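You operate a simulated robot arm through the tools that you are given. There is no shell and no other tool.

You run a simulated robot arm. Do the job below in one go: nothing can be reset, and whatever is moved stays where it is left.

JOB
Give the larch block an amber tag and shut it in the green box.
Fine: set the black knob, slide it in, one stroke, slide it out again; leave the blue knob and the other blocks alone. Where these are worked on the way, their far stop is far enough and under half their travel is too little: tag press slide.

Only the result counts: the job must be done as asked and must still hold three seconds after the hand-in. Knocking over, shifting, dropping, spilling or breaking anything else fails it.

ROBOT AND FRAMES
A 7-joint arm with a fingered hand, fixed in place. Base frame: the origin is at the foot of the arm, x ahead of it, y to its left, z up; the work surface is at about z = 87.2. Readings come in cm, degrees, newtons and seconds.
Its first joint turns from -115.0 to 115.0 degrees. Payload 5 kg.
The tool frame sits at the grasp point between the pads (the TCP): z along the fingers, y along the line on which they close. The tips reach 3.2 cm beyond it. Largest opening 16 cm; the body of the gripper starts 8.9 cm behind the TCP. The gripper is a hand of 4 fingers: y runs from the thumb to the fingers, the wrist lies at [0, 0, -26.7] in the tool frame, and closing takes about 1.5 s.
Orientation is that of the tool frame in the base frame, as a unit quaternion [w, x, y, z]. With the fingers straight down and closing along the base's y, the tool's x points along the base's -x, its y along +y and its z along -z.

CONTROLS
- The arm moves only by the tool move_arm. Its argument "plan" is a list of rows, each a list of 6 numbers: the shift along the tool's x, y, z in cm, then the turn, a rotation vector about the tool's x, y, z in degrees. In form: [[dx, dy, dz, ax, ay, az], ...]. A call has 1 to 20 rows; each row shifts and turns the commanded pose from where the row before left it, along the tool's axes as they then stand. "fingers" is the opening, from 0 (shut) to 1 (fully open), set as the call begins (left out, the last holds). Each row takes 0.2 s and may step no farther than 5 cm and 8.6 degrees from the row before; otherwise, or with a gripper value out of range, the whole call is refused. Where a pose cannot be reached the arm comes as near as it can. A force on the tool above 50 N (or 10 N above the force at the start of the call, whichever is more), or a blocked arm, ends the call early, and 0.2 s more pass. Each finger travels about 4.5 cm/s and halts on what it meets, pressing with about 29 N; the grip force reading is that of the motor and also rises with nothing between the fingers. The clock runs only during rows and for 0.2 s after the last one: add rows that do not move to give the fingers time. The reply holds the time, the measured pose of the TCP, the force on the tool along the base axes, the opening and the grip force, in the units named above and with some noise, with the torque about the TCP (base axes, N m) and any sound that the robot's microphone picked up.
- Cameras (640 x 400 px; columns grow to the right, rows downward): "scene" is fixed at [4.94, -49.82, 164.48]; the picture's right is [0.44, -0.90, 0.00], its down [-0.53, -0.26, -0.81] and it looks along [0.73, 0.35, -0.59] (base axes); focal length 340 px, centre (320, 200). "wrist" rides on the gripper at [8, -0.4, -11.4] in the tool frame; the picture's right is [0.05, 1.00, 0.00], its down [-0.82, 0.04, -0.58] and it looks along [-0.58, 0.03, 0.82] (tool axes); focal length 265 px, centre (320, 200). There is no depth. A picture from a camera that has moved, and an enlarged one, comes with that camera's place and axes in the base frame and with its lens.
- camera(camera): a new picture of that camera. No time passes.
- move_column(by): slides the trunk up (or, below 0, down) by that many cm; the arm rides with it, the base frame stays. It gives what a move gives, with no picture.
- preshape(shape): the hand has 4 fingers and takes this shape, open, in about a second: jaw (thumb against the fingers, like two jaws); tri (thumb and two fingers); tip (a fingertip pinch); poke (one finger out to press); point (the index stretched); flat (the hand flat); cup (the hand cupped); fist (a fist). The gripper value then closes the fingers along that shape, each until it touches; the sizes above hold for jaw. It gives what a move gives, with no picture.
- close_up(camera, box): a new picture of the part [left, top, right, bottom] of that camera's present view, enlarged. No time passes.
- finish_job(): hands the job in; it is judged then, once.

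Places have to be worked out from the pictures, the camera data and where the tool is seen. Open the gripper and draw the arm clear of the work before you hand the job in, unless the task says otherwise.

The tools are called after "Request:" as a command line: name --pt "numbers of a row" for each row, then --argument value for the rest, lists and objects as JSON in quotes. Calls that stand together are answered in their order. move_arm: Moves the arm, as the interface text tells. Its arguments: {"type":"object","properties":{"plan":{"type":"array","items":{"type":"array","items":{"type":"number"}}},"fingers":{"type":"number"}},"required":["plan"]} The other tools are called the same way: move_column (by) slides the trunk up or down; preshape (shape) gives the hand a shape; camera (camera) takes a picture; close_up (camera, box) takes an enlarged picture of a part of a camera's view; finish_job () hands the job in.

At the start:

```text
time_s: 0.0
tool_pos: [60.56, -39.1, 134.82]
ee_rot: [0.0, -0.001, 1.0, 0.0]
wrist_force: [0.4, 0.4, -0.1]
torque: [0.0, 0.0, -0.01]
finger_gap: 16.01
finger_force: 0.0
shape: jaw
trunk travel left (down, up): [-65.0, 34.0]
```

scene: 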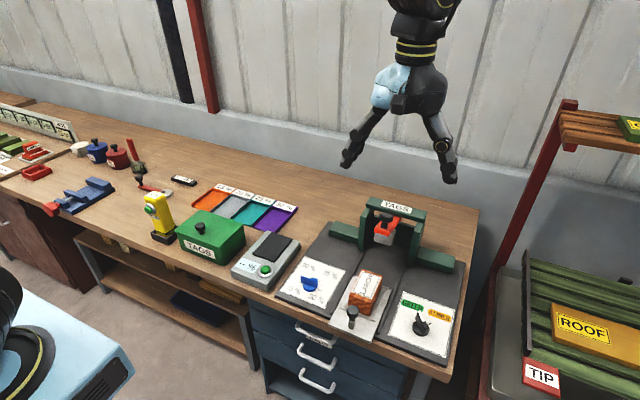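
wrist: 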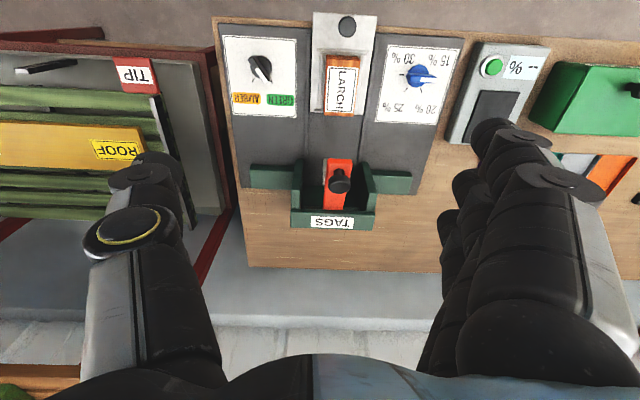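

I start by looking closer at the tag press and the green box in both views.

Request:
close_up --camera "scene" --box '[260, 180, 480, 370]'

Request:
close_up --camera "wrist" --box '[200, 0, 480, 240]'

Request:
close_up --camera "scene" --box '[120, 160, 320, 300]'

Request:
close_up --camera "scene" --box '[0, 80, 200, 240]'

```text
2.11 times, centred on (370, 275) of scene
camera zoom: at [4.94, -49.82, 164.48], right [0.44, -0.9, 0.0], down [-0.53, -0.26, -0.81], along [0.73, 0.35, -0.59], focal length 717 px, centre (215, 42)
```

zoom: 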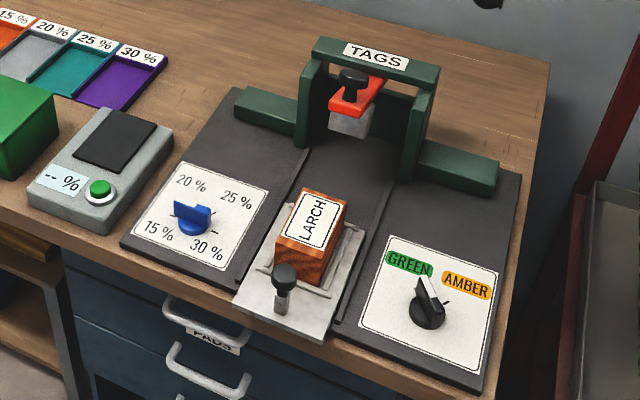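

```text
1.67 times, centred on (340, 120) of wrist
camera zoom: at [52.56, -39.57, 146.26], right [-0.05, 1.0, 0.0], down [0.82, 0.04, 0.58], along [0.58, 0.03, -0.82], focal length 442 px, centre (287, 333)
```

zoom: 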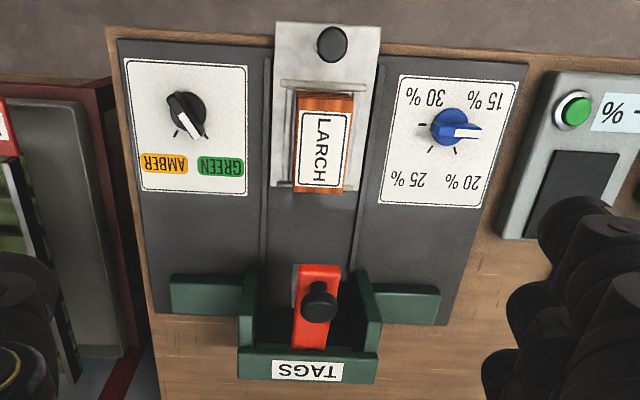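

```text
2.86 times, centred on (220, 230) of scene
camera zoom: at [4.94, -49.82, 164.48], right [0.44, -0.9, 0.0], down [-0.53, -0.26, -0.81], along [0.73, 0.35, -0.59], focal length 973 px, centre (606, 114)
```

zoom: 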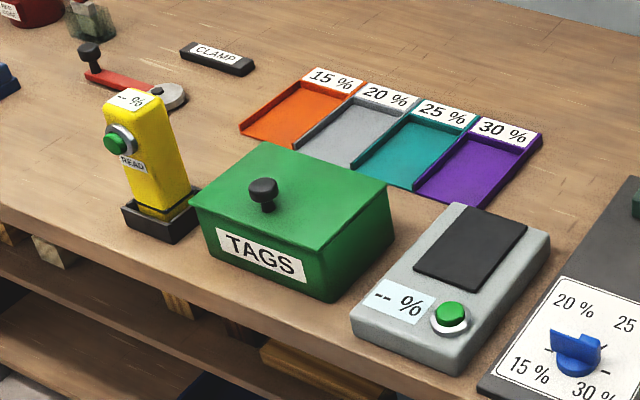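

```text
2.50 times, centred on (100, 160) of scene
camera zoom: at [4.94, -49.82, 164.48], right [0.44, -0.9, 0.0], down [-0.53, -0.26, -0.81], along [0.73, 0.35, -0.59], focal length 851 px, centre (870, 300)
```

zoom: 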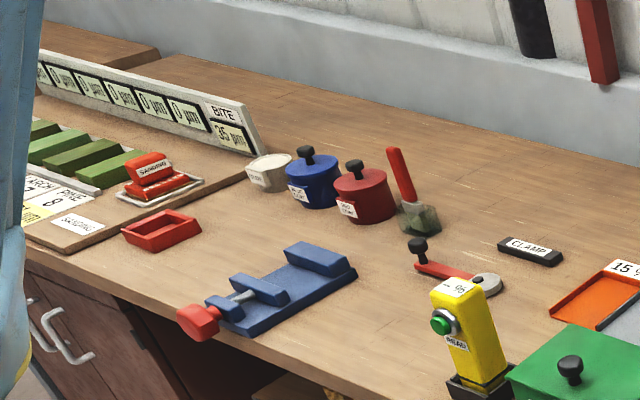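

The press seems to stand near (76–90, -35) with its top around z 102–107. The black knob is near (61.5, -50.5) and points at GREEN. I go lower above the black knob for a better look.

Request:
move_arm --pt "0.5 -1.9 3.5 0 0 0" --pt "0.5 -1.9 3.5 0 0 0" --pt "0.5 -1.9 3.5 0 0 0" --pt "0.5 -1.9 3.5 0 0 0" --pt "0.5 -1.9 3.5 0 0 0" --pt "0.5 -1.9 3.5 0 0 0" --pt "0 0 0 0 0 0"

Request:
camera --camera "wrist"

Request:
camera --camera "scene"

```text
time_s: 1.6
tool_pos: [57.46, -50.27, 113.95]
ee_rot: [0.0, -0.001, 1.0, 0.001]
wrist_force: [0.2, -0.1, 0.4]
torque: [-0.02, 0.0, 0.01]
finger_gap: 15.99
finger_force: 0.0
shape: jaw
trunk travel left (down, up): [-65.0, 34.0]
```

```text
taken
camera wrist: at [49.48, -50.76, 125.33], right [-0.05, 1.0, 0.0], down [0.82, 0.04, 0.58], along [0.58, 0.03, -0.82], focal length 265 px, centre (320, 200)
```

wrist: 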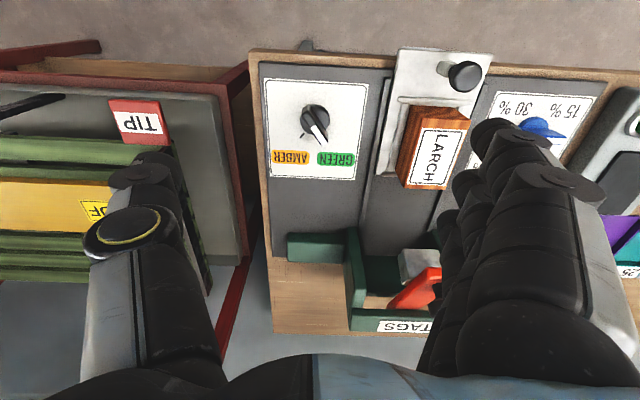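

```text
taken
```

scene: 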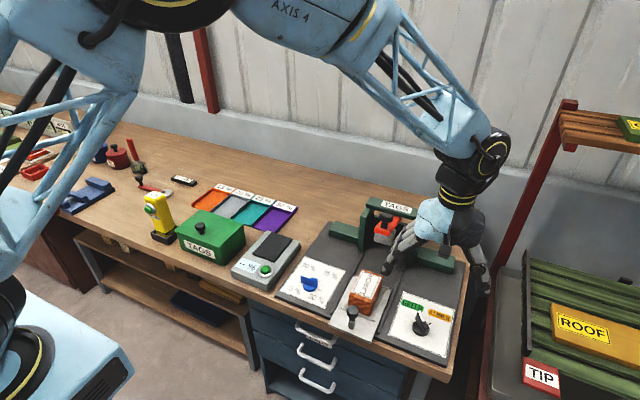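

Request:
close_up --camera "wrist" --box '[250, 60, 390, 200]'

Request:
close_up --camera "wrist" --box '[340, 40, 500, 200]'

Request:
close_up --camera "wrist" --box '[280, 200, 460, 350]'

Request:
close_up --camera "scene" --box '[320, 180, 480, 300]'

```text
2.86 times, centred on (320, 130) of wrist
camera zoom: at [49.48, -50.76, 125.33], right [-0.05, 1.0, 0.0], down [0.82, 0.04, 0.58], along [0.58, 0.03, -0.82], focal length 758 px, centre (320, 400)
```

zoom: 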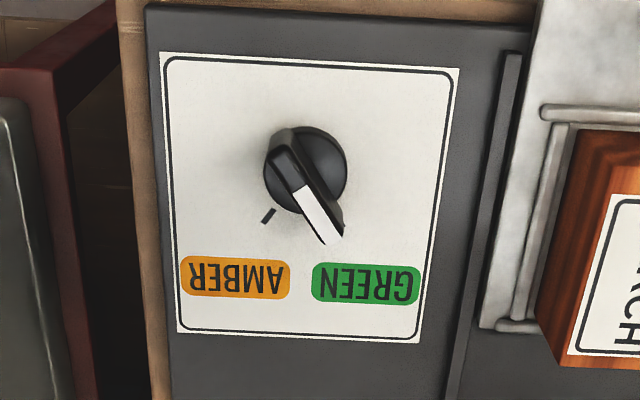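

```text
2.50 times, centred on (420, 120) of wrist
camera zoom: at [49.48, -50.76, 125.33], right [-0.05, 1.0, 0.0], down [0.82, 0.04, 0.58], along [0.58, 0.03, -0.82], focal length 664 px, centre (70, 400)
```

zoom: 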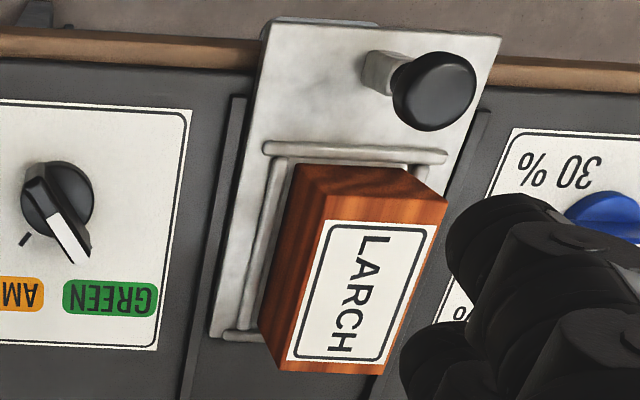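

```text
2.67 times, centred on (370, 275) of wrist
camera zoom: at [49.48, -50.76, 125.33], right [-0.05, 1.0, 0.0], down [0.82, 0.04, 0.58], along [0.58, 0.03, -0.82], focal length 708 px, centre (187, 0)
```

zoom: 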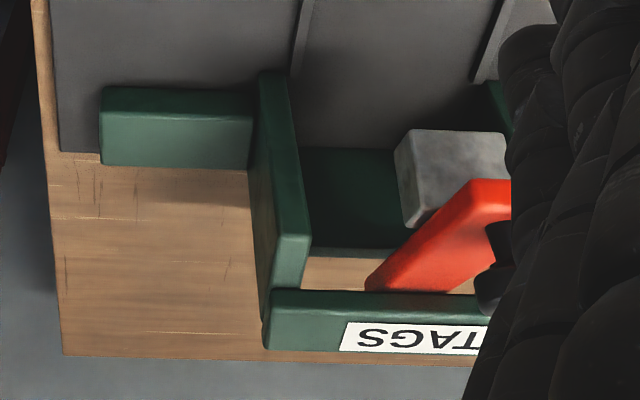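

```text
3.33 times, centred on (400, 240) of scene
camera zoom: at [4.94, -49.82, 164.48], right [0.44, -0.9, 0.0], down [-0.53, -0.26, -0.81], along [0.73, 0.35, -0.59], focal length 1135 px, centre (53, 67)
```

zoom: 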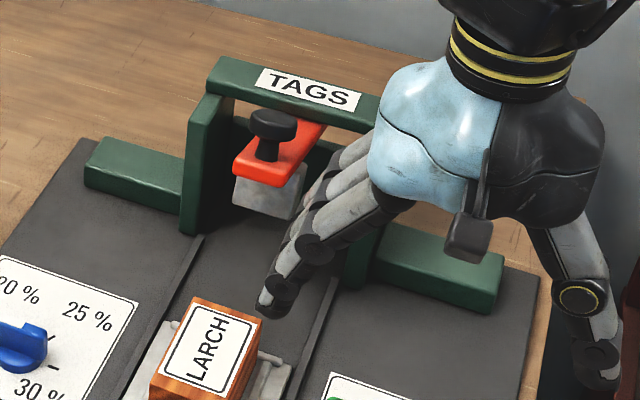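

I zoom in on the black knob from the scene side to work out its height.

Request:
close_up --camera "scene" --box '[390, 295, 450, 345]'

Request:
close_up --camera "wrist" --box '[280, 80, 360, 150]'

```text
8.00 times, centred on (420, 320) of scene
camera zoom: at [4.94, -49.82, 164.48], right [0.44, -0.9, 0.0], down [-0.53, -0.26, -0.81], along [0.73, 0.35, -0.59], focal length 2724 px, centre (-480, -760)
```

zoom: 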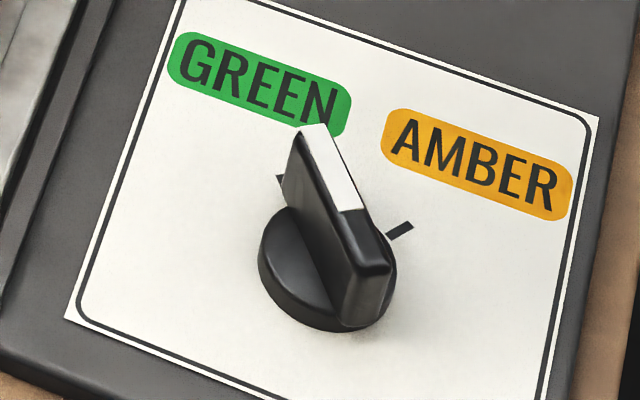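

```text
5.71 times, centred on (320, 115) of wrist
camera zoom: at [49.48, -50.76, 125.33], right [-0.05, 1.0, 0.0], down [0.82, 0.04, 0.58], along [0.58, 0.03, -0.82], focal length 1517 px, centre (320, 686)
```

zoom: 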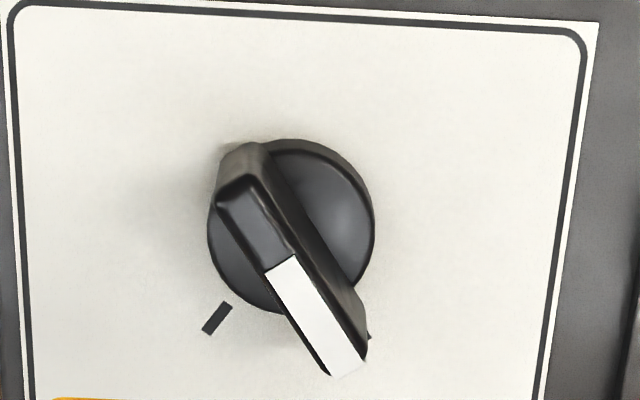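

The knob's ridge points about 32° toward GREEN and the AMBER tick is about 64° away. I narrow the fingers, line up over the knob at about (61.3, -51) with the closing line across the ridge, and stop above it to check.

Request:
move_arm --pt "-0.96 -0.17 3.49 0 0 0" --pt "-0.96 -0.17 3.49 0 0 0" --pt "-0.96 -0.17 3.49 0 0 0" --pt "-0.96 -0.17 3.49 0 0 0" --pt "0 0 0 0 0 -8" --pt "0 0 0 0 0 -8" --pt "0 0 0 0 0 -8" --pt "0 0 0 0 0 -8" --pt "0 0 0 0 0 0" --pt "0 0 0 0 0 0" --fingers 0.38

Request:
camera --camera "wrist"

Request:
close_up --camera "scene" --box '[350, 230, 490, 350]'

```text
time_s: 3.8
tool_pos: [61.27, -51.16, 99.85]
ee_rot: [0.0, -0.277, 0.961, 0.0]
wrist_force: [0.2, 0.9, 0.3]
torque: [-0.03, 0.02, 0.02]
finger_gap: 6.15
finger_force: 0.1
shape: jaw
trunk travel left (down, up): [-65.0, 34.0]
```

```text
taken
camera wrist: at [54.77, -55.87, 111.32], right [-0.57, 0.82, 0.0], down [0.67, 0.47, 0.58], along [0.47, 0.33, -0.82], focal length 265 px, centre (320, 200)
```

wrist: 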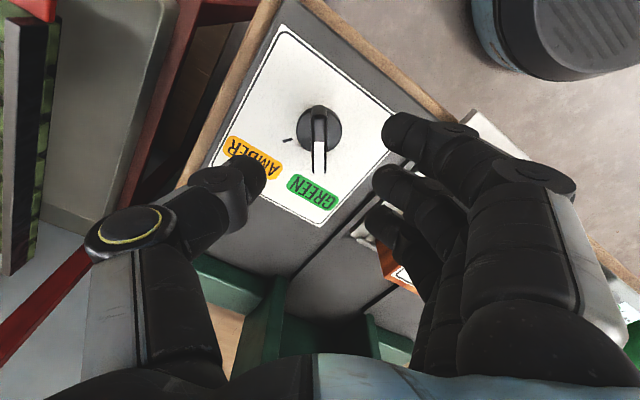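

```text
3.33 times, centred on (420, 290) of scene
camera zoom: at [4.94, -49.82, 164.48], right [0.44, -0.9, 0.0], down [-0.53, -0.26, -0.81], along [0.73, 0.35, -0.59], focal length 1135 px, centre (-13, -100)
```

zoom: 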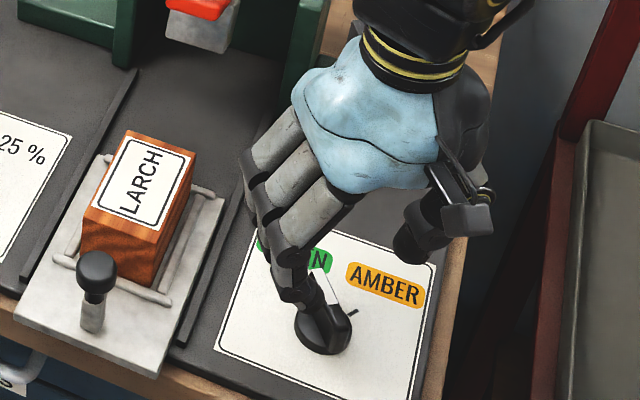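

The ridge is lined up with the fingers and centred. I go down so the tips come to about z 90.2, beside the ridge, and check before closing.

Request:
move_arm --pt "0 0 2 0 0 0" --pt "0 0 2 0 0 0" --pt "0 0 1.5 0 0 0" --pt "0 0 0.9 0 0 0" --pt "0 0 0 0 0 0"

Request:
camera --camera "wrist"

Request:
close_up --camera "scene" --box '[380, 270, 470, 350]'

```text
time_s: 5.0
tool_pos: [61.29, -51.28, 93.33]
ee_rot: [0.0, -0.277, 0.961, 0.0]
wrist_force: [-0.1, -0.5, -0.6]
torque: [-0.01, 0.0, 0.01]
finger_gap: 6.17
finger_force: 0.1
shape: jaw
trunk travel left (down, up): [-65.0, 34.0]
```

```text
taken
camera wrist: at [54.76, -55.97, 104.88], right [-0.57, 0.82, 0.0], down [0.67, 0.47, 0.58], along [0.47, 0.33, -0.82], focal length 265 px, centre (320, 200)
```

wrist: 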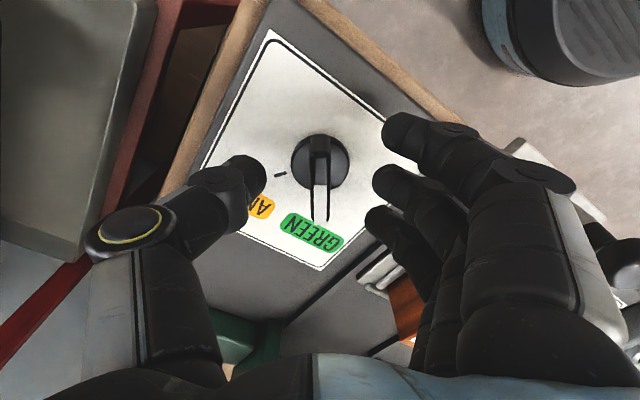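

```text
5.00 times, centred on (425, 310) of scene
camera zoom: at [4.94, -49.82, 164.48], right [0.44, -0.9, 0.0], down [-0.53, -0.26, -0.81], along [0.73, 0.35, -0.59], focal length 1702 px, centre (-205, -350)
```

zoom: 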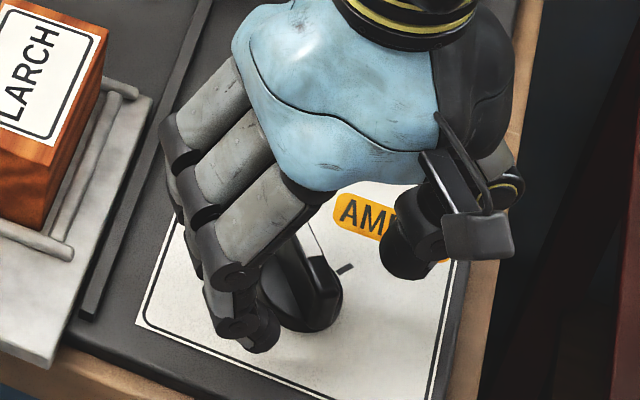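

The tips sit on both sides of the ridge, so I close on it.

Request:
move_arm --pt "0 0 0 0 0 0" --pt "0 0 0 0 0 0" --pt "0 0 0 0 0 0" --pt "0 0 0 0 0 0" --pt "0 0 0 0 0 0" --pt "0 0 0 0 0 0" --fingers 0

Request:
camera --camera "wrist"

Request:
close_up --camera "scene" --box '[380, 270, 470, 350]'

```text
time_s: 6.4
tool_pos: [61.28, -51.3, 93.36]
ee_rot: [-0.001, -0.275, 0.961, -0.001]
wrist_force: [1.0, -1.8, -1.1]
torque: [-0.06, 0.0, 0.03]
finger_gap: 0.22
finger_force: 28.9
shape: jaw
trunk travel left (down, up): [-65.0, 34.0]
```

```text
taken
camera wrist: at [54.78, -56.0, 104.87], right [-0.57, 0.82, 0.0], down [0.67, 0.47, 0.58], along [0.47, 0.33, -0.82], focal length 265 px, centre (320, 200)
```

wrist: 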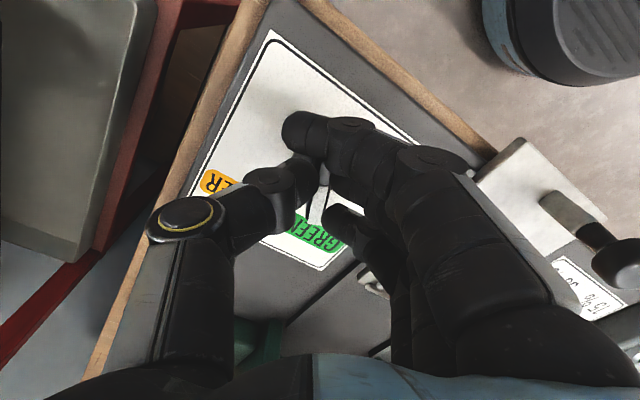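

```text
5.00 times, centred on (425, 310) of scene
camera zoom: at [4.94, -49.82, 164.48], right [0.44, -0.9, 0.0], down [-0.53, -0.26, -0.81], along [0.73, 0.35, -0.59], focal length 1702 px, centre (-205, -350)
```

zoom: 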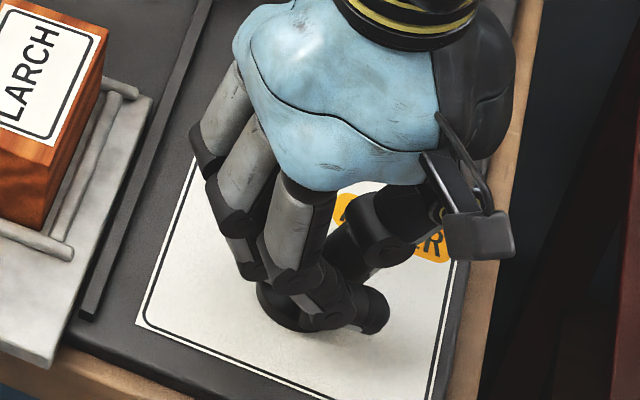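

The fingers hold the ridge. I turn it clockwise seen from above, toward AMBER.

Request:
move_arm --pt "0 0 0 0 0 6" --pt "0 0 0 0 0 6" --pt "0 0 0 0 0 6" --pt "0 0 0 0 0 6" --pt "0 0 0 0 0 6" --pt "0 0 0 0 0 6" --pt "0 0 0 0 0 6" --pt "0 0 0 0 0 6" --pt "0 0 0 0 0 6" --pt "0 0 0 0 0 6" --pt "0 0 0 0 0 0"

Request:
camera --camera "wrist"

Request:
close_up --camera "scene" --box '[380, 270, 470, 350]'

```text
time_s: 8.8
tool_pos: [61.3, -51.0, 93.68]
ee_rot: [0.0, 0.243, 0.97, 0.0]
wrist_force: [-12.5, 20.0, 15.4]
torque: [0.41, 0.15, 0.44]
finger_gap: 0.08
finger_force: 28.9
shape: jaw
trunk travel left (down, up): [-65.0, 34.0]
```

```text
taken
camera wrist: at [54.01, -47.58, 105.05], right [0.42, 0.91, 0.0], down [0.74, -0.34, 0.58], along [0.52, -0.24, -0.82], focal length 265 px, centre (320, 200)
```

wrist: 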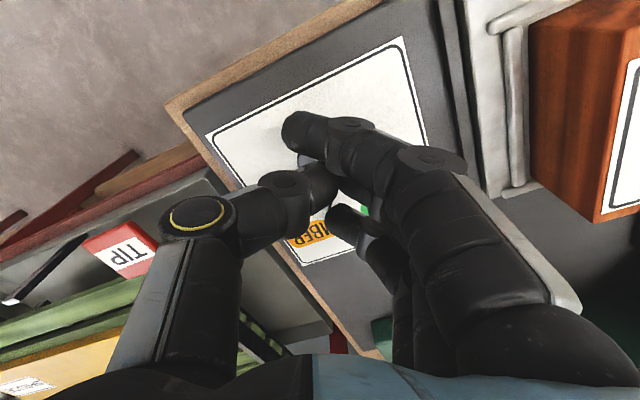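

```text
5.00 times, centred on (425, 310) of scene
camera zoom: at [4.94, -49.82, 164.48], right [0.44, -0.9, 0.0], down [-0.53, -0.26, -0.81], along [0.73, 0.35, -0.59], focal length 1702 px, centre (-205, -350)
```

zoom: 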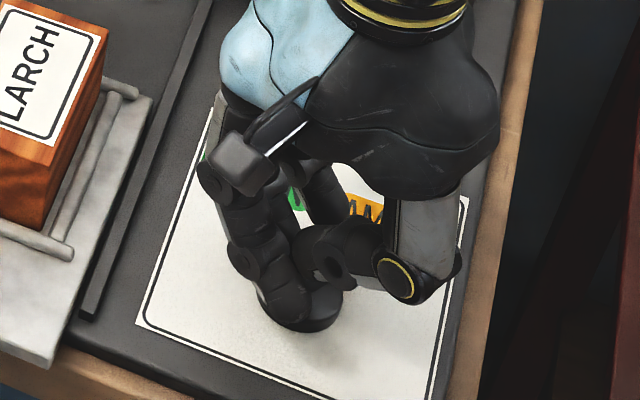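

The hand turned about 60° with some load building up. I open the fingers to see where the knob stands.

Request:
move_arm --pt "0 0 0 0 0 0" --pt "0 0 0 0 0 0" --pt "0 0 0 0 0 0" --pt "0 0 0 0 0 0" --pt "0 0 0 0 0 0" --fingers 0.4

Request:
camera --camera "wrist"

Request:
close_up --camera "scene" --box '[380, 270, 470, 350]'

```text
time_s: 10.0
tool_pos: [61.43, -51.24, 93.47]
ee_rot: [0.0, 0.242, 0.97, 0.0]
wrist_force: [-0.4, 0.6, 0.6]
torque: [0.01, -0.01, 0.03]
finger_gap: 6.35
finger_force: 0.0
shape: jaw
trunk travel left (down, up): [-65.0, 34.0]
```

```text
taken
camera wrist: at [54.1, -47.84, 104.91], right [0.42, 0.91, 0.0], down [0.74, -0.34, 0.58], along [0.52, -0.24, -0.82], focal length 265 px, centre (320, 200)
```

wrist: 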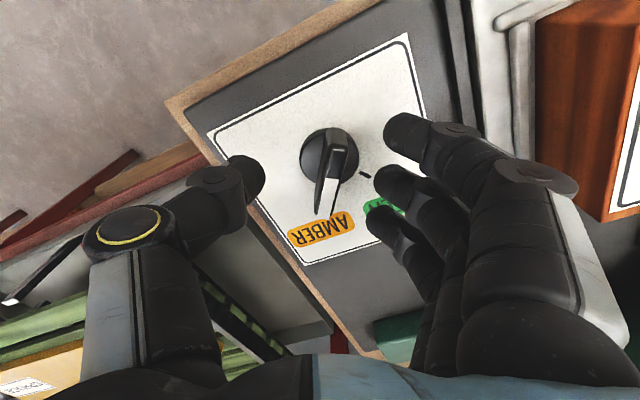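

```text
5.00 times, centred on (425, 310) of scene
camera zoom: at [4.94, -49.82, 164.48], right [0.44, -0.9, 0.0], down [-0.53, -0.26, -0.81], along [0.73, 0.35, -0.59], focal length 1702 px, centre (-205, -350)
```

zoom: 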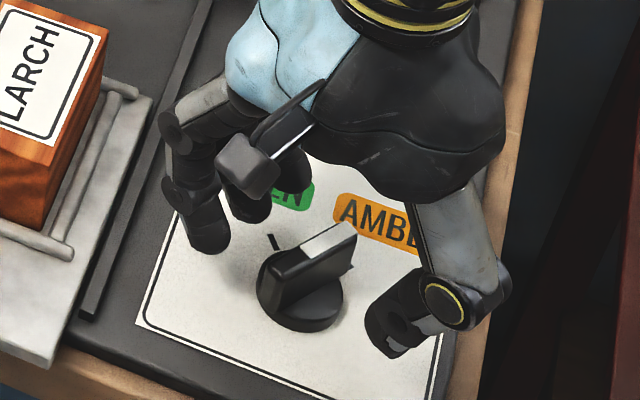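

The knob turned. I lift straight up to see its setting against the tick mark.

Request:
move_arm --pt "0 0 -4 0 0 0" --pt "0 0 -4 0 0 0" --pt "0 0 -4 0 0 0" --pt "0 0 -4 0 0 0" --pt "0 0 0 0 0 -7" --pt "0 0 0 0 0 -7" --pt "0 0 0 0 0 -7" --pt "0 0 0 0 0 -7" --pt "0 0 0 0 0 0"

Request:
close_up --camera "wrist" --box '[260, 70, 380, 190]'

Request:
close_up --camera "scene" --box '[390, 295, 450, 345]'

```text
time_s: 12.0
tool_pos: [61.31, -51.2, 109.47]
ee_rot: [0.0, -0.001, 1.0, -0.001]
wrist_force: [0.4, 0.7, -0.4]
torque: [-0.01, 0.05, 0.01]
finger_gap: 6.33
finger_force: 0.0
shape: jaw
trunk travel left (down, up): [-65.0, 34.0]
```

```text
3.33 times, centred on (320, 130) of wrist
camera zoom: at [53.36, -51.67, 120.91], right [-0.05, 1.0, 0.0], down [0.82, 0.04, 0.58], along [0.58, 0.03, -0.82], focal length 885 px, centre (320, 433)
```

zoom: 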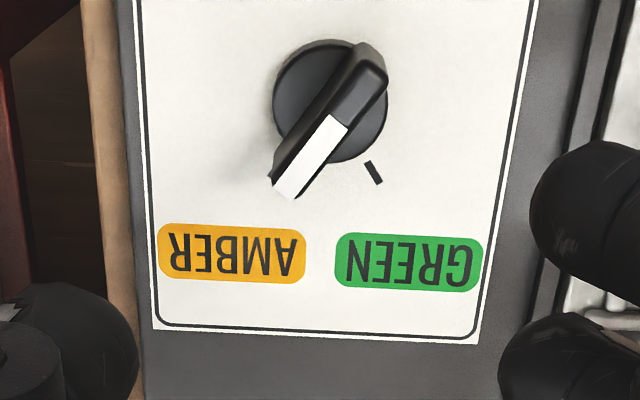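

```text
8.00 times, centred on (420, 320) of scene
camera zoom: at [4.94, -49.82, 164.48], right [0.44, -0.9, 0.0], down [-0.53, -0.26, -0.81], along [0.73, 0.35, -0.59], focal length 2724 px, centre (-480, -760)
```

zoom: 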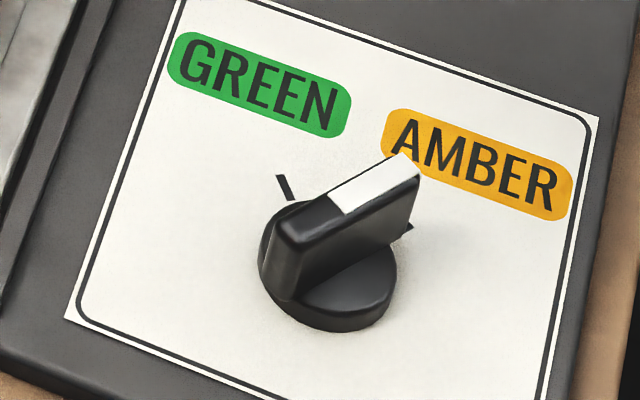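

The knob now points to the AMBER tick. I move over to look at the slide handle and press from the middle.

Request:
move_arm --pt "0 0 -3.3 0 0 0" --pt "0 0 -3.3 0 0 0" --pt "0.8 4 0 0 0 0" --pt "0.8 4 0 0 0 0" --pt "0.8 4 0 0 0 0" --pt "0.8 4 0 0 0 0" --pt "0 0 0 0 0 0" --pt "0 0 0 0 0 0" --fingers 1

Request:
camera --camera "wrist"

Request:
close_up --camera "wrist" --box '[220, 0, 420, 130]'

Request:
close_up --camera "wrist" --box '[220, 120, 420, 280]'

```text
time_s: 13.8
tool_pos: [58.22, -35.01, 116.14]
ee_rot: [0.0, -0.001, 1.0, 0.0]
wrist_force: [0.1, 0.4, -0.5]
torque: [-0.03, 0.02, -0.04]
finger_gap: 15.99
finger_force: 0.2
shape: jaw
trunk travel left (down, up): [-65.0, 34.0]
```

```text
taken
camera wrist: at [50.2, -35.53, 127.59], right [-0.05, 1.0, 0.0], down [0.82, 0.04, 0.58], along [0.58, 0.03, -0.82], focal length 265 px, centre (320, 200)
```

wrist: 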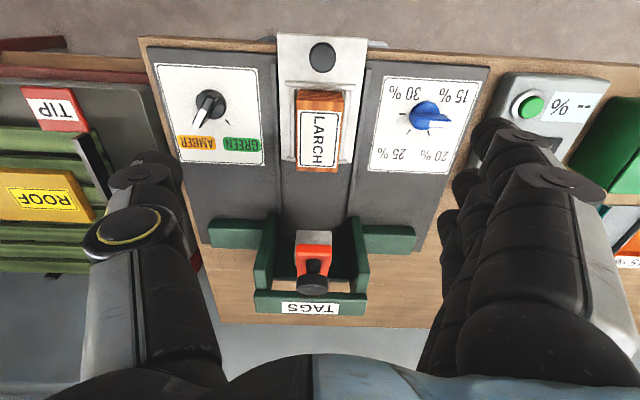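

```text
3.08 times, centred on (320, 65) of wrist
camera zoom: at [50.2, -35.53, 127.59], right [-0.05, 1.0, 0.0], down [0.82, 0.04, 0.58], along [0.58, 0.03, -0.82], focal length 817 px, centre (320, 615)
```

zoom: 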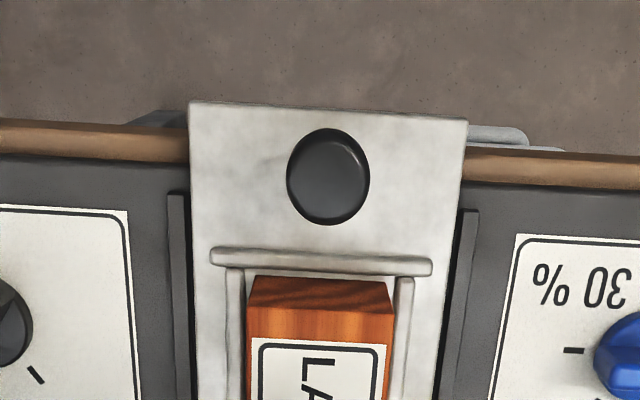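

```text
2.50 times, centred on (320, 200) of wrist
camera zoom: at [50.2, -35.53, 127.59], right [-0.05, 1.0, 0.0], down [0.82, 0.04, 0.58], along [0.58, 0.03, -0.82], focal length 664 px, centre (320, 200)
```

zoom: 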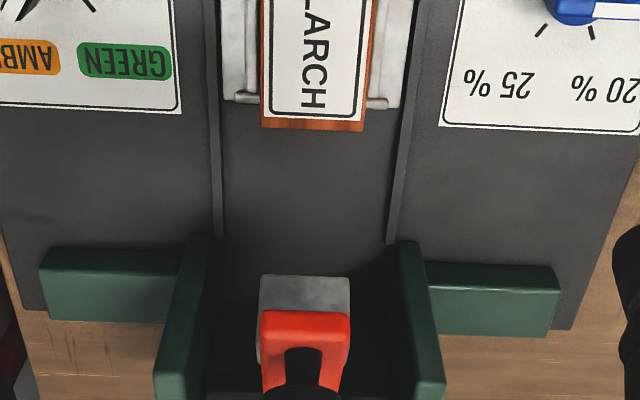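

The handle ball is at about (54.2, -35.0, 94) and the lever's front edge at about (73.3, -35.1, 104). I tilt the hand back 20° so it stays clear of the lever, and come in above the handle.

Request:
move_arm --pt "1.0 0 3 0 0 0" --pt "1.0 0 3 0 0 0" --pt "1.0 0 3 0 0 0" --pt "1.0 0 3 0 0 0" --pt "0 0 0 0 -7 0" --pt "0 0 0 0 -7 0" --pt "0 0 0 0 -6 0" --pt "0 0 0 0 0 0" --pt "0 0 0 0 0 0" --fingers 0.45

Request:
camera --camera "wrist"

Request:
close_up --camera "scene" --box '[300, 200, 460, 340]'

```text
time_s: 15.8
tool_pos: [54.14, -35.21, 104.11]
ee_rot: [0.173, 0.0, 0.985, 0.0]
wrist_force: [0.5, 0.8, 0.3]
torque: [0.01, 0.0, -0.01]
finger_gap: 7.27
finger_force: 0.0
shape: jaw
trunk travel left (down, up): [-65.0, 34.0]
```

```text
taken
camera wrist: at [42.77, -35.68, 112.05], right [-0.05, 1.0, -0.02], down [0.57, 0.04, 0.82], along [0.82, 0.03, -0.57], focal length 265 px, centre (320, 200)
```

wrist: 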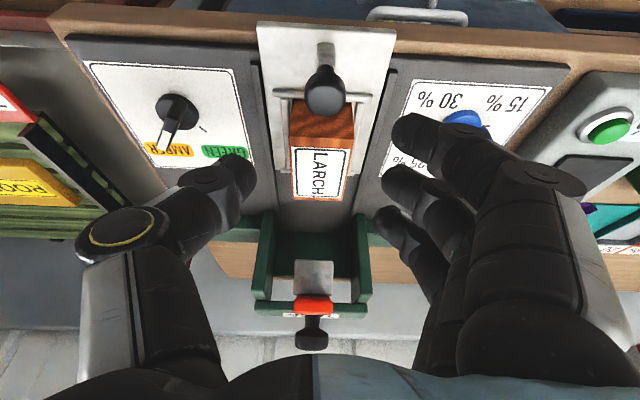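

```text
2.86 times, centred on (380, 270) of scene
camera zoom: at [4.94, -49.82, 164.48], right [0.44, -0.9, 0.0], down [-0.53, -0.26, -0.81], along [0.73, 0.35, -0.59], focal length 973 px, centre (149, 0)
```

zoom: 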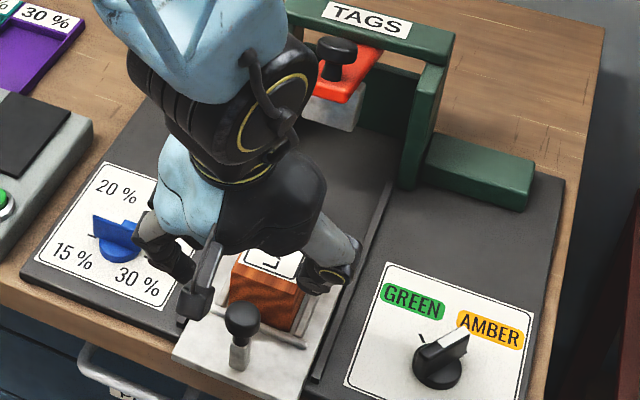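

The ball lies straight below the grasp point. I go down the last 9.8 cm around it and look before closing.

Request:
move_arm --pt "0.84 0.04 2.3 0 0 0" --pt "0.84 0.04 2.3 0 0 0" --pt "0.84 0.04 2.3 0 0 0" --pt "0.84 0.04 2.3 0 0 0" --pt "0 0 0 0 0 0"

Request:
camera --camera "wrist"

Request:
close_up --camera "scene" --box '[310, 250, 400, 340]'

```text
time_s: 17.0
tool_pos: [54.08, -35.07, 94.23]
ee_rot: [0.174, -0.001, 0.985, 0.0]
wrist_force: [0.0, 0.8, -0.4]
torque: [-0.01, -0.02, 0.01]
finger_gap: 7.25
finger_force: 0.0
shape: jaw
trunk travel left (down, up): [-65.0, 34.0]
```

```text
taken
camera wrist: at [42.75, -35.52, 102.24], right [-0.05, 1.0, -0.02], down [0.57, 0.04, 0.82], along [0.82, 0.03, -0.57], focal length 265 px, centre (320, 200)
```

wrist: 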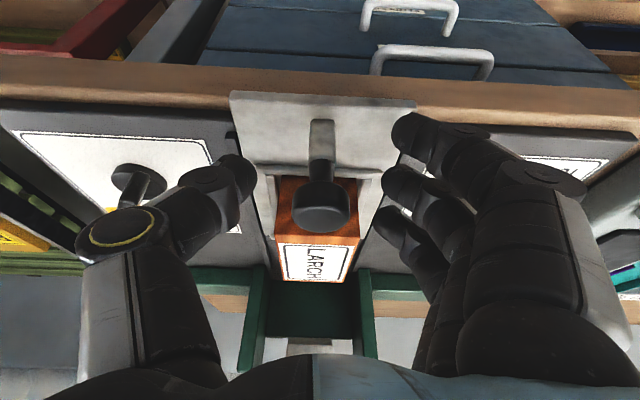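

```text
4.44 times, centred on (355, 295) of scene
camera zoom: at [4.94, -49.82, 164.48], right [0.44, -0.9, 0.0], down [-0.53, -0.26, -0.81], along [0.73, 0.35, -0.59], focal length 1513 px, centre (164, -222)
```

zoom: 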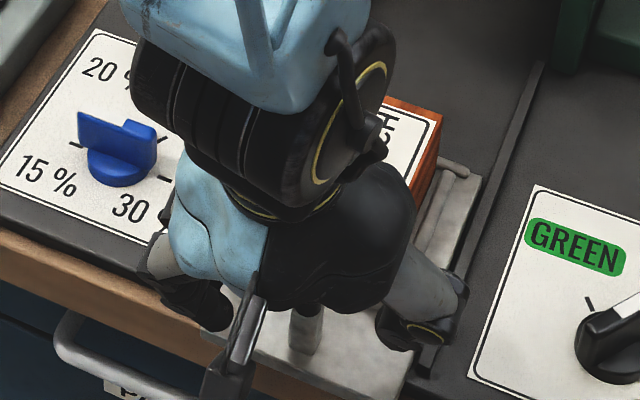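

The ball sits right at the grasp point. I close the fingers on it.

Request:
move_arm --pt "0 0 0 0 0 0" --pt "0 0 0 0 0 0" --pt "0 0 0 0 0 0" --pt "0 0 0 0 0 0" --pt "0 0 0 0 0 0" --pt "0 0 0 0 0 0" --fingers 0

Request:
camera --camera "wrist"

```text
time_s: 18.4
tool_pos: [54.19, -35.29, 94.23]
ee_rot: [0.174, 0.001, 0.985, 0.0]
wrist_force: [2.2, -9.6, -2.2]
torque: [0.04, -0.03, 0.05]
finger_gap: 0.01
finger_force: 28.9
shape: jaw
trunk travel left (down, up): [-65.0, 34.0]
```

```text
taken
camera wrist: at [42.77, -35.71, 102.23], right [-0.05, 1.0, -0.02], down [0.57, 0.04, 0.82], along [0.82, 0.03, -0.57], focal length 265 px, centre (320, 200)
```

wrist: 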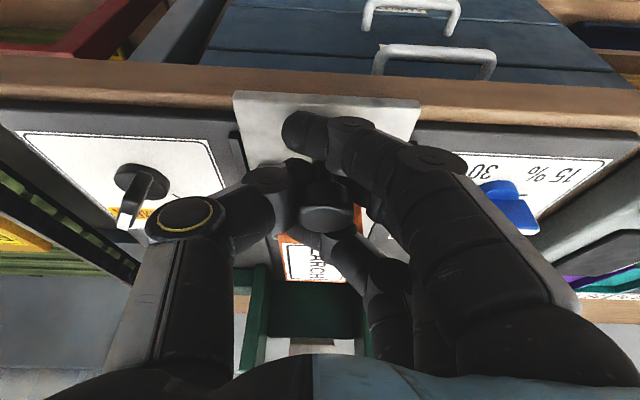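

The handle is caged by the fingers. I push the slide toward the press, first about 9 cm, then I check.

Request:
move_arm --pt "-0.47 0 0.171 0 0 0" --pt "-0.75 0 0.274 0 0 0" --pt "-0.75 0 0.274 0 0 0" --pt "-0.75 0 0.274 0 0 0" --pt "-0.75 0 0.274 0 0 0" --pt "-0.75 0 0.274 0 0 0" --pt "-0.75 0 0.274 0 0 0" --pt "-0.75 0 0.274 0 0 0" --pt "-0.75 0 0.274 0 0 0" --pt "-0.75 0 0.274 0 0 0" --pt "-0.75 0 0.274 0 0 0" --pt "0 0 0 0 0 0"

Request:
camera --camera "scene"

Request:
camera --camera "wrist"

```text
time_s: 21.0
tool_pos: [62.78, -35.24, 94.16]
ee_rot: [0.173, 0.0, 0.985, 0.0]
wrist_force: [0.3, -18.5, -3.9]
torque: [-0.02, 0.0, -0.04]
finger_gap: 0.0
finger_force: 28.7
shape: jaw
trunk travel left (down, up): [-65.0, 34.0]
```

```text
taken
```

scene: 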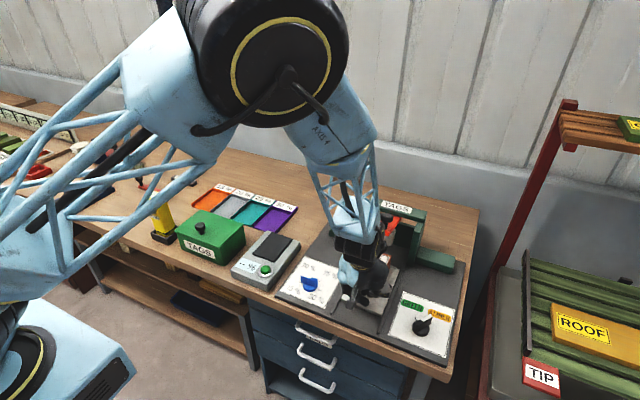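

```text
taken
camera wrist: at [51.29, -35.66, 102.26], right [-0.05, 1.0, -0.02], down [0.57, 0.04, 0.82], along [0.82, 0.03, -0.57], focal length 265 px, centre (320, 200)
```

wrist: 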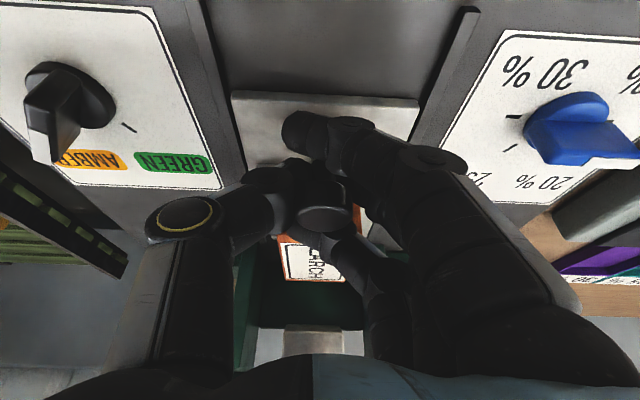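

The slide moves with the hand. I keep pushing in small steps until it meets its far stop.

Request:
move_arm --pt "-0.56 0 0.205 0 0 0" --pt "-0.56 0 0.205 0 0 0" --pt "-0.56 0 0.205 0 0 0" --pt "-0.56 0 0.205 0 0 0" --pt "-0.56 0 0.205 0 0 0" --pt "-0.47 0 0.171 0 0 0" --pt "0 0 0 0 0 0"

Request:
camera --camera "wrist"

Request:
close_up --camera "scene" --box '[310, 180, 470, 330]'

```text
time_s: 22.6
tool_pos: [66.14, -35.22, 94.38]
ee_rot: [0.174, 0.0, 0.985, -0.001]
wrist_force: [-0.4, -16.0, -5.1]
torque: [0.06, 0.01, 0.02]
finger_gap: 0.0
finger_force: 28.8
shape: jaw
trunk travel left (down, up): [-65.0, 34.0]
```

```text
taken
camera wrist: at [54.74, -35.65, 102.28], right [-0.05, 1.0, -0.02], down [0.57, 0.04, 0.82], along [0.82, 0.03, -0.57], focal length 265 px, centre (320, 200)
```

wrist: 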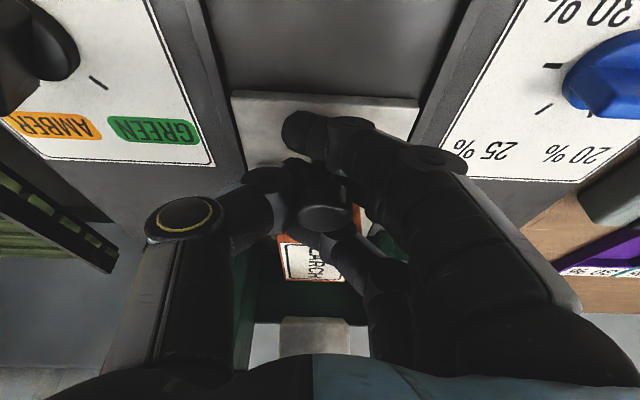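

```text
2.67 times, centred on (390, 255) of scene
camera zoom: at [4.94, -49.82, 164.48], right [0.44, -0.9, 0.0], down [-0.53, -0.26, -0.81], along [0.73, 0.35, -0.59], focal length 908 px, centre (133, 53)
```

zoom: 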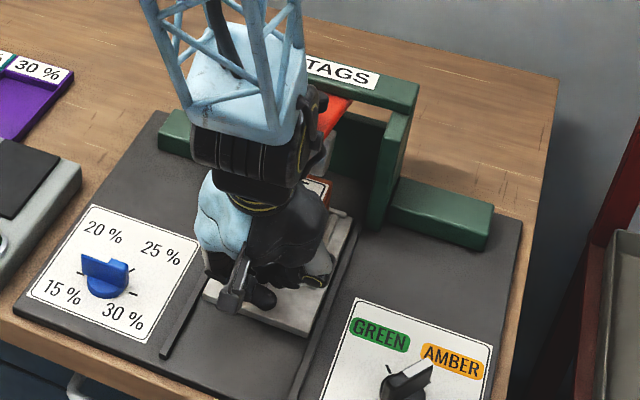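

No stop yet. I continue in small steps until contact.

Request:
move_arm --pt "-0.47 0 0.171 0 0 0" --pt "-0.47 0 0.171 0 0 0" --pt "-0.47 0 0.171 0 0 0" --pt "-0.47 0 0.171 0 0 0" --pt "-0.47 0 0.171 0 0 0" --pt "-0.47 0 0.171 0 0 0" --pt "0 0 0 0 0 0"

Request:
camera --camera "wrist"

Request:
close_up --camera "scene" --box '[310, 180, 470, 330]'

```text
time_s: 23.7
tool_pos: [67.33, -35.41, 94.15]
ee_rot: [0.165, 0.002, 0.986, 0.0]
wrist_force: [-23.1, -10.4, 11.4]
torque: [-0.16, 0.34, -0.15]
finger_gap: 0.0
finger_force: 29.3
shape: jaw
trunk travel left (down, up): [-65.0, 34.0]
stopped in row 5: the force on the tool passed its limit at 55 N (the readings are from after the stop); the commanded pose is now the measured one
```

```text
taken
camera wrist: at [55.98, -35.74, 102.26], right [-0.04, 1.0, -0.02], down [0.58, 0.04, 0.81], along [0.81, 0.03, -0.58], focal length 265 px, centre (320, 200)
```

wrist: 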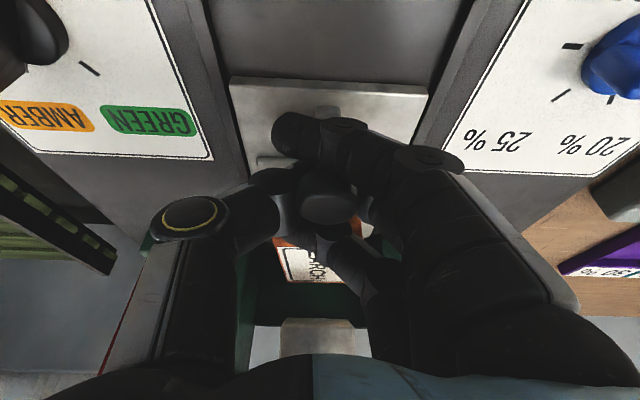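

```text
2.67 times, centred on (390, 255) of scene
camera zoom: at [4.94, -49.82, 164.48], right [0.44, -0.9, 0.0], down [-0.53, -0.26, -0.81], along [0.73, 0.35, -0.59], focal length 908 px, centre (133, 53)
```

zoom: 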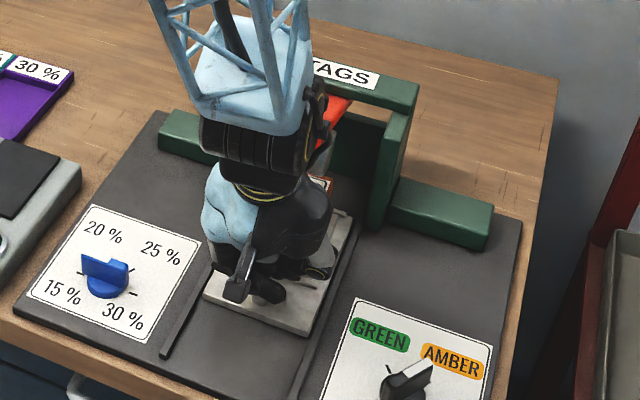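

The slide met its stop after about 13 cm. I release the handle and back the hand out upward, away from the lever.

Request:
move_arm --pt "0 0 0 0 0 0" --pt "0 0 0 0 0 0" --pt "0 0 0 0 0 0" --pt "0 0 0 0 0 0" --pt "0 0 0 0 0 0" --fingers 0.4

Request:
move_arm --pt "0 0 -2 0 0 0" --pt "0 0 -3 0 0 0" --pt "0 0 -4 0 0 0" --pt "0 0 -4 0 0 0" --pt "0 0 -4 0 0 0" --pt "0 0 -4 0 0 0" --pt "0 0 0 0 6.3 0" --pt "0 0 0 0 6.3 0" --pt "0 0 0 0 6.3 0" --pt "0 0 0 0 0 0"

Request:
camera --camera "wrist"

Request:
camera --camera "scene"

```text
time_s: 24.9
tool_pos: [67.43, -35.56, 94.06]
ee_rot: [0.167, 0.002, 0.986, 0.0]
wrist_force: [-28.6, -40.1, 6.2]
torque: [-0.76, -0.04, 0.94]
finger_gap: 5.34
finger_force: 0.1
shape: jaw
trunk travel left (down, up): [-65.0, 34.0]
```

```text
time_s: 27.1
tool_pos: [60.57, -35.1, 113.94]
ee_rot: [0.003, 0.001, 1.0, 0.001]
wrist_force: [-0.2, 0.1, -0.4]
torque: [-0.01, 0.03, 0.0]
finger_gap: 6.37
finger_force: 0.0
shape: jaw
trunk travel left (down, up): [-65.0, 34.0]
```

```text
taken
camera wrist: at [52.58, -35.64, 125.29], right [-0.05, 1.0, 0.0], down [0.81, 0.04, 0.58], along [0.58, 0.03, -0.81], focal length 265 px, centre (320, 200)
```

wrist: 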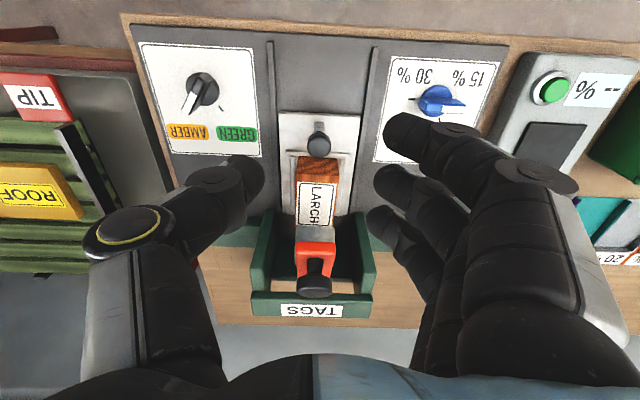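

```text
taken
```

scene: 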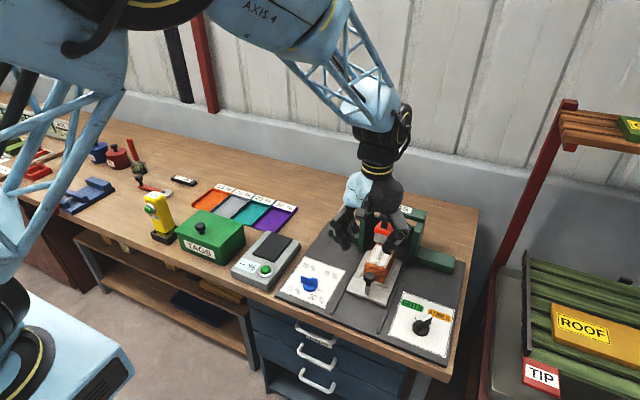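

The slide looks to be in by about 12 cm. I zoom in to check whether it really sits at its stop, under the stamp.

Request:
close_up --camera "wrist" --box '[230, 90, 410, 320]'

Request:
close_up --camera "scene" --box '[320, 200, 440, 310]'

```text
1.74 times, centred on (320, 205) of wrist
camera zoom: at [52.58, -35.64, 125.29], right [-0.05, 1.0, 0.0], down [0.81, 0.04, 0.58], along [0.58, 0.03, -0.81], focal length 462 px, centre (320, 191)
```

zoom: 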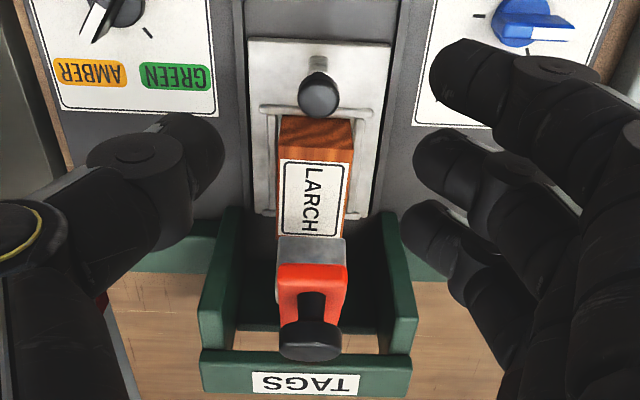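

```text
3.64 times, centred on (380, 255) of scene
camera zoom: at [4.94, -49.82, 164.48], right [0.44, -0.9, 0.0], down [-0.53, -0.26, -0.81], along [0.73, 0.35, -0.59], focal length 1238 px, centre (102, 0)
```

zoom: 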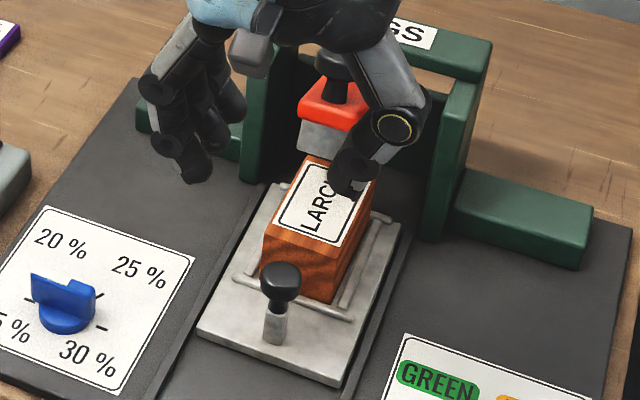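

The slide may have stopped because the outer fingers met the posts rather than at its own stop. I close the hand, come down behind the handle ball and push it from behind to make sure.

Request:
move_arm --pt "0.9 0 0 0 0 0" --pt "0.9 0 0 0 0 0" --pt "0.8 0 0 0 0 0" --pt "0 0 4 0 0 0" --pt "0 0 4 0 0 0" --pt "0 0 4 0 0 0" --pt "0 0 4 0 0 0" --pt "0 0 3 0 0 0" --pt "0 0 0 0 0 0" --fingers 0

Request:
camera --camera "wrist"

Request:
close_up --camera "scene" --box '[320, 200, 440, 310]'

```text
time_s: 29.1
tool_pos: [58.24, -35.22, 94.67]
ee_rot: [0.004, 0.001, 1.0, 0.001]
wrist_force: [-0.8, 0.6, -0.2]
torque: [0.02, 0.04, -0.02]
finger_gap: 0.0
finger_force: 29.2
shape: jaw
trunk travel left (down, up): [-65.0, 34.0]
```

```text
taken
camera wrist: at [50.24, -35.69, 106.07], right [-0.05, 1.0, 0.0], down [0.81, 0.04, 0.58], along [0.58, 0.03, -0.81], focal length 265 px, centre (320, 200)
```

wrist: 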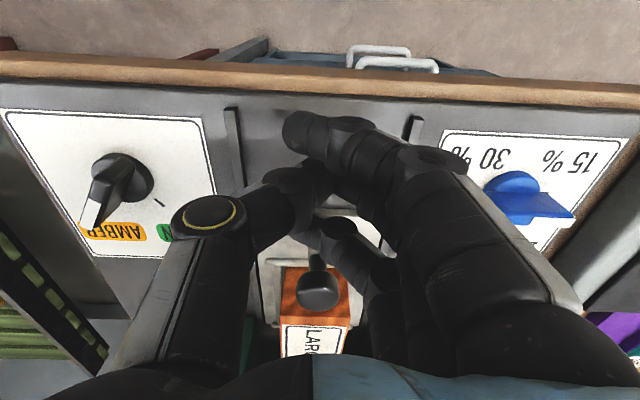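

```text
3.64 times, centred on (380, 255) of scene
camera zoom: at [4.94, -49.82, 164.48], right [0.44, -0.9, 0.0], down [-0.53, -0.26, -0.81], along [0.73, 0.35, -0.59], focal length 1238 px, centre (102, 0)
```

zoom: 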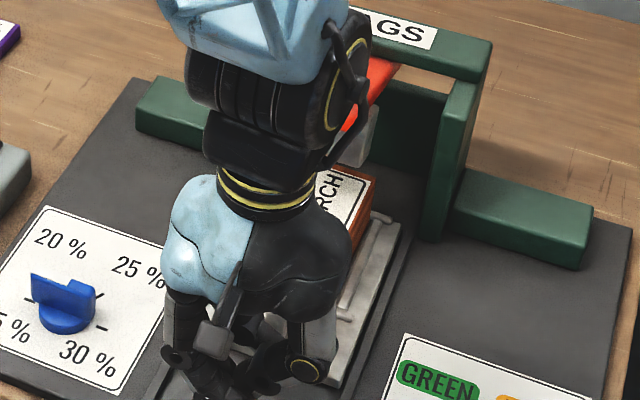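

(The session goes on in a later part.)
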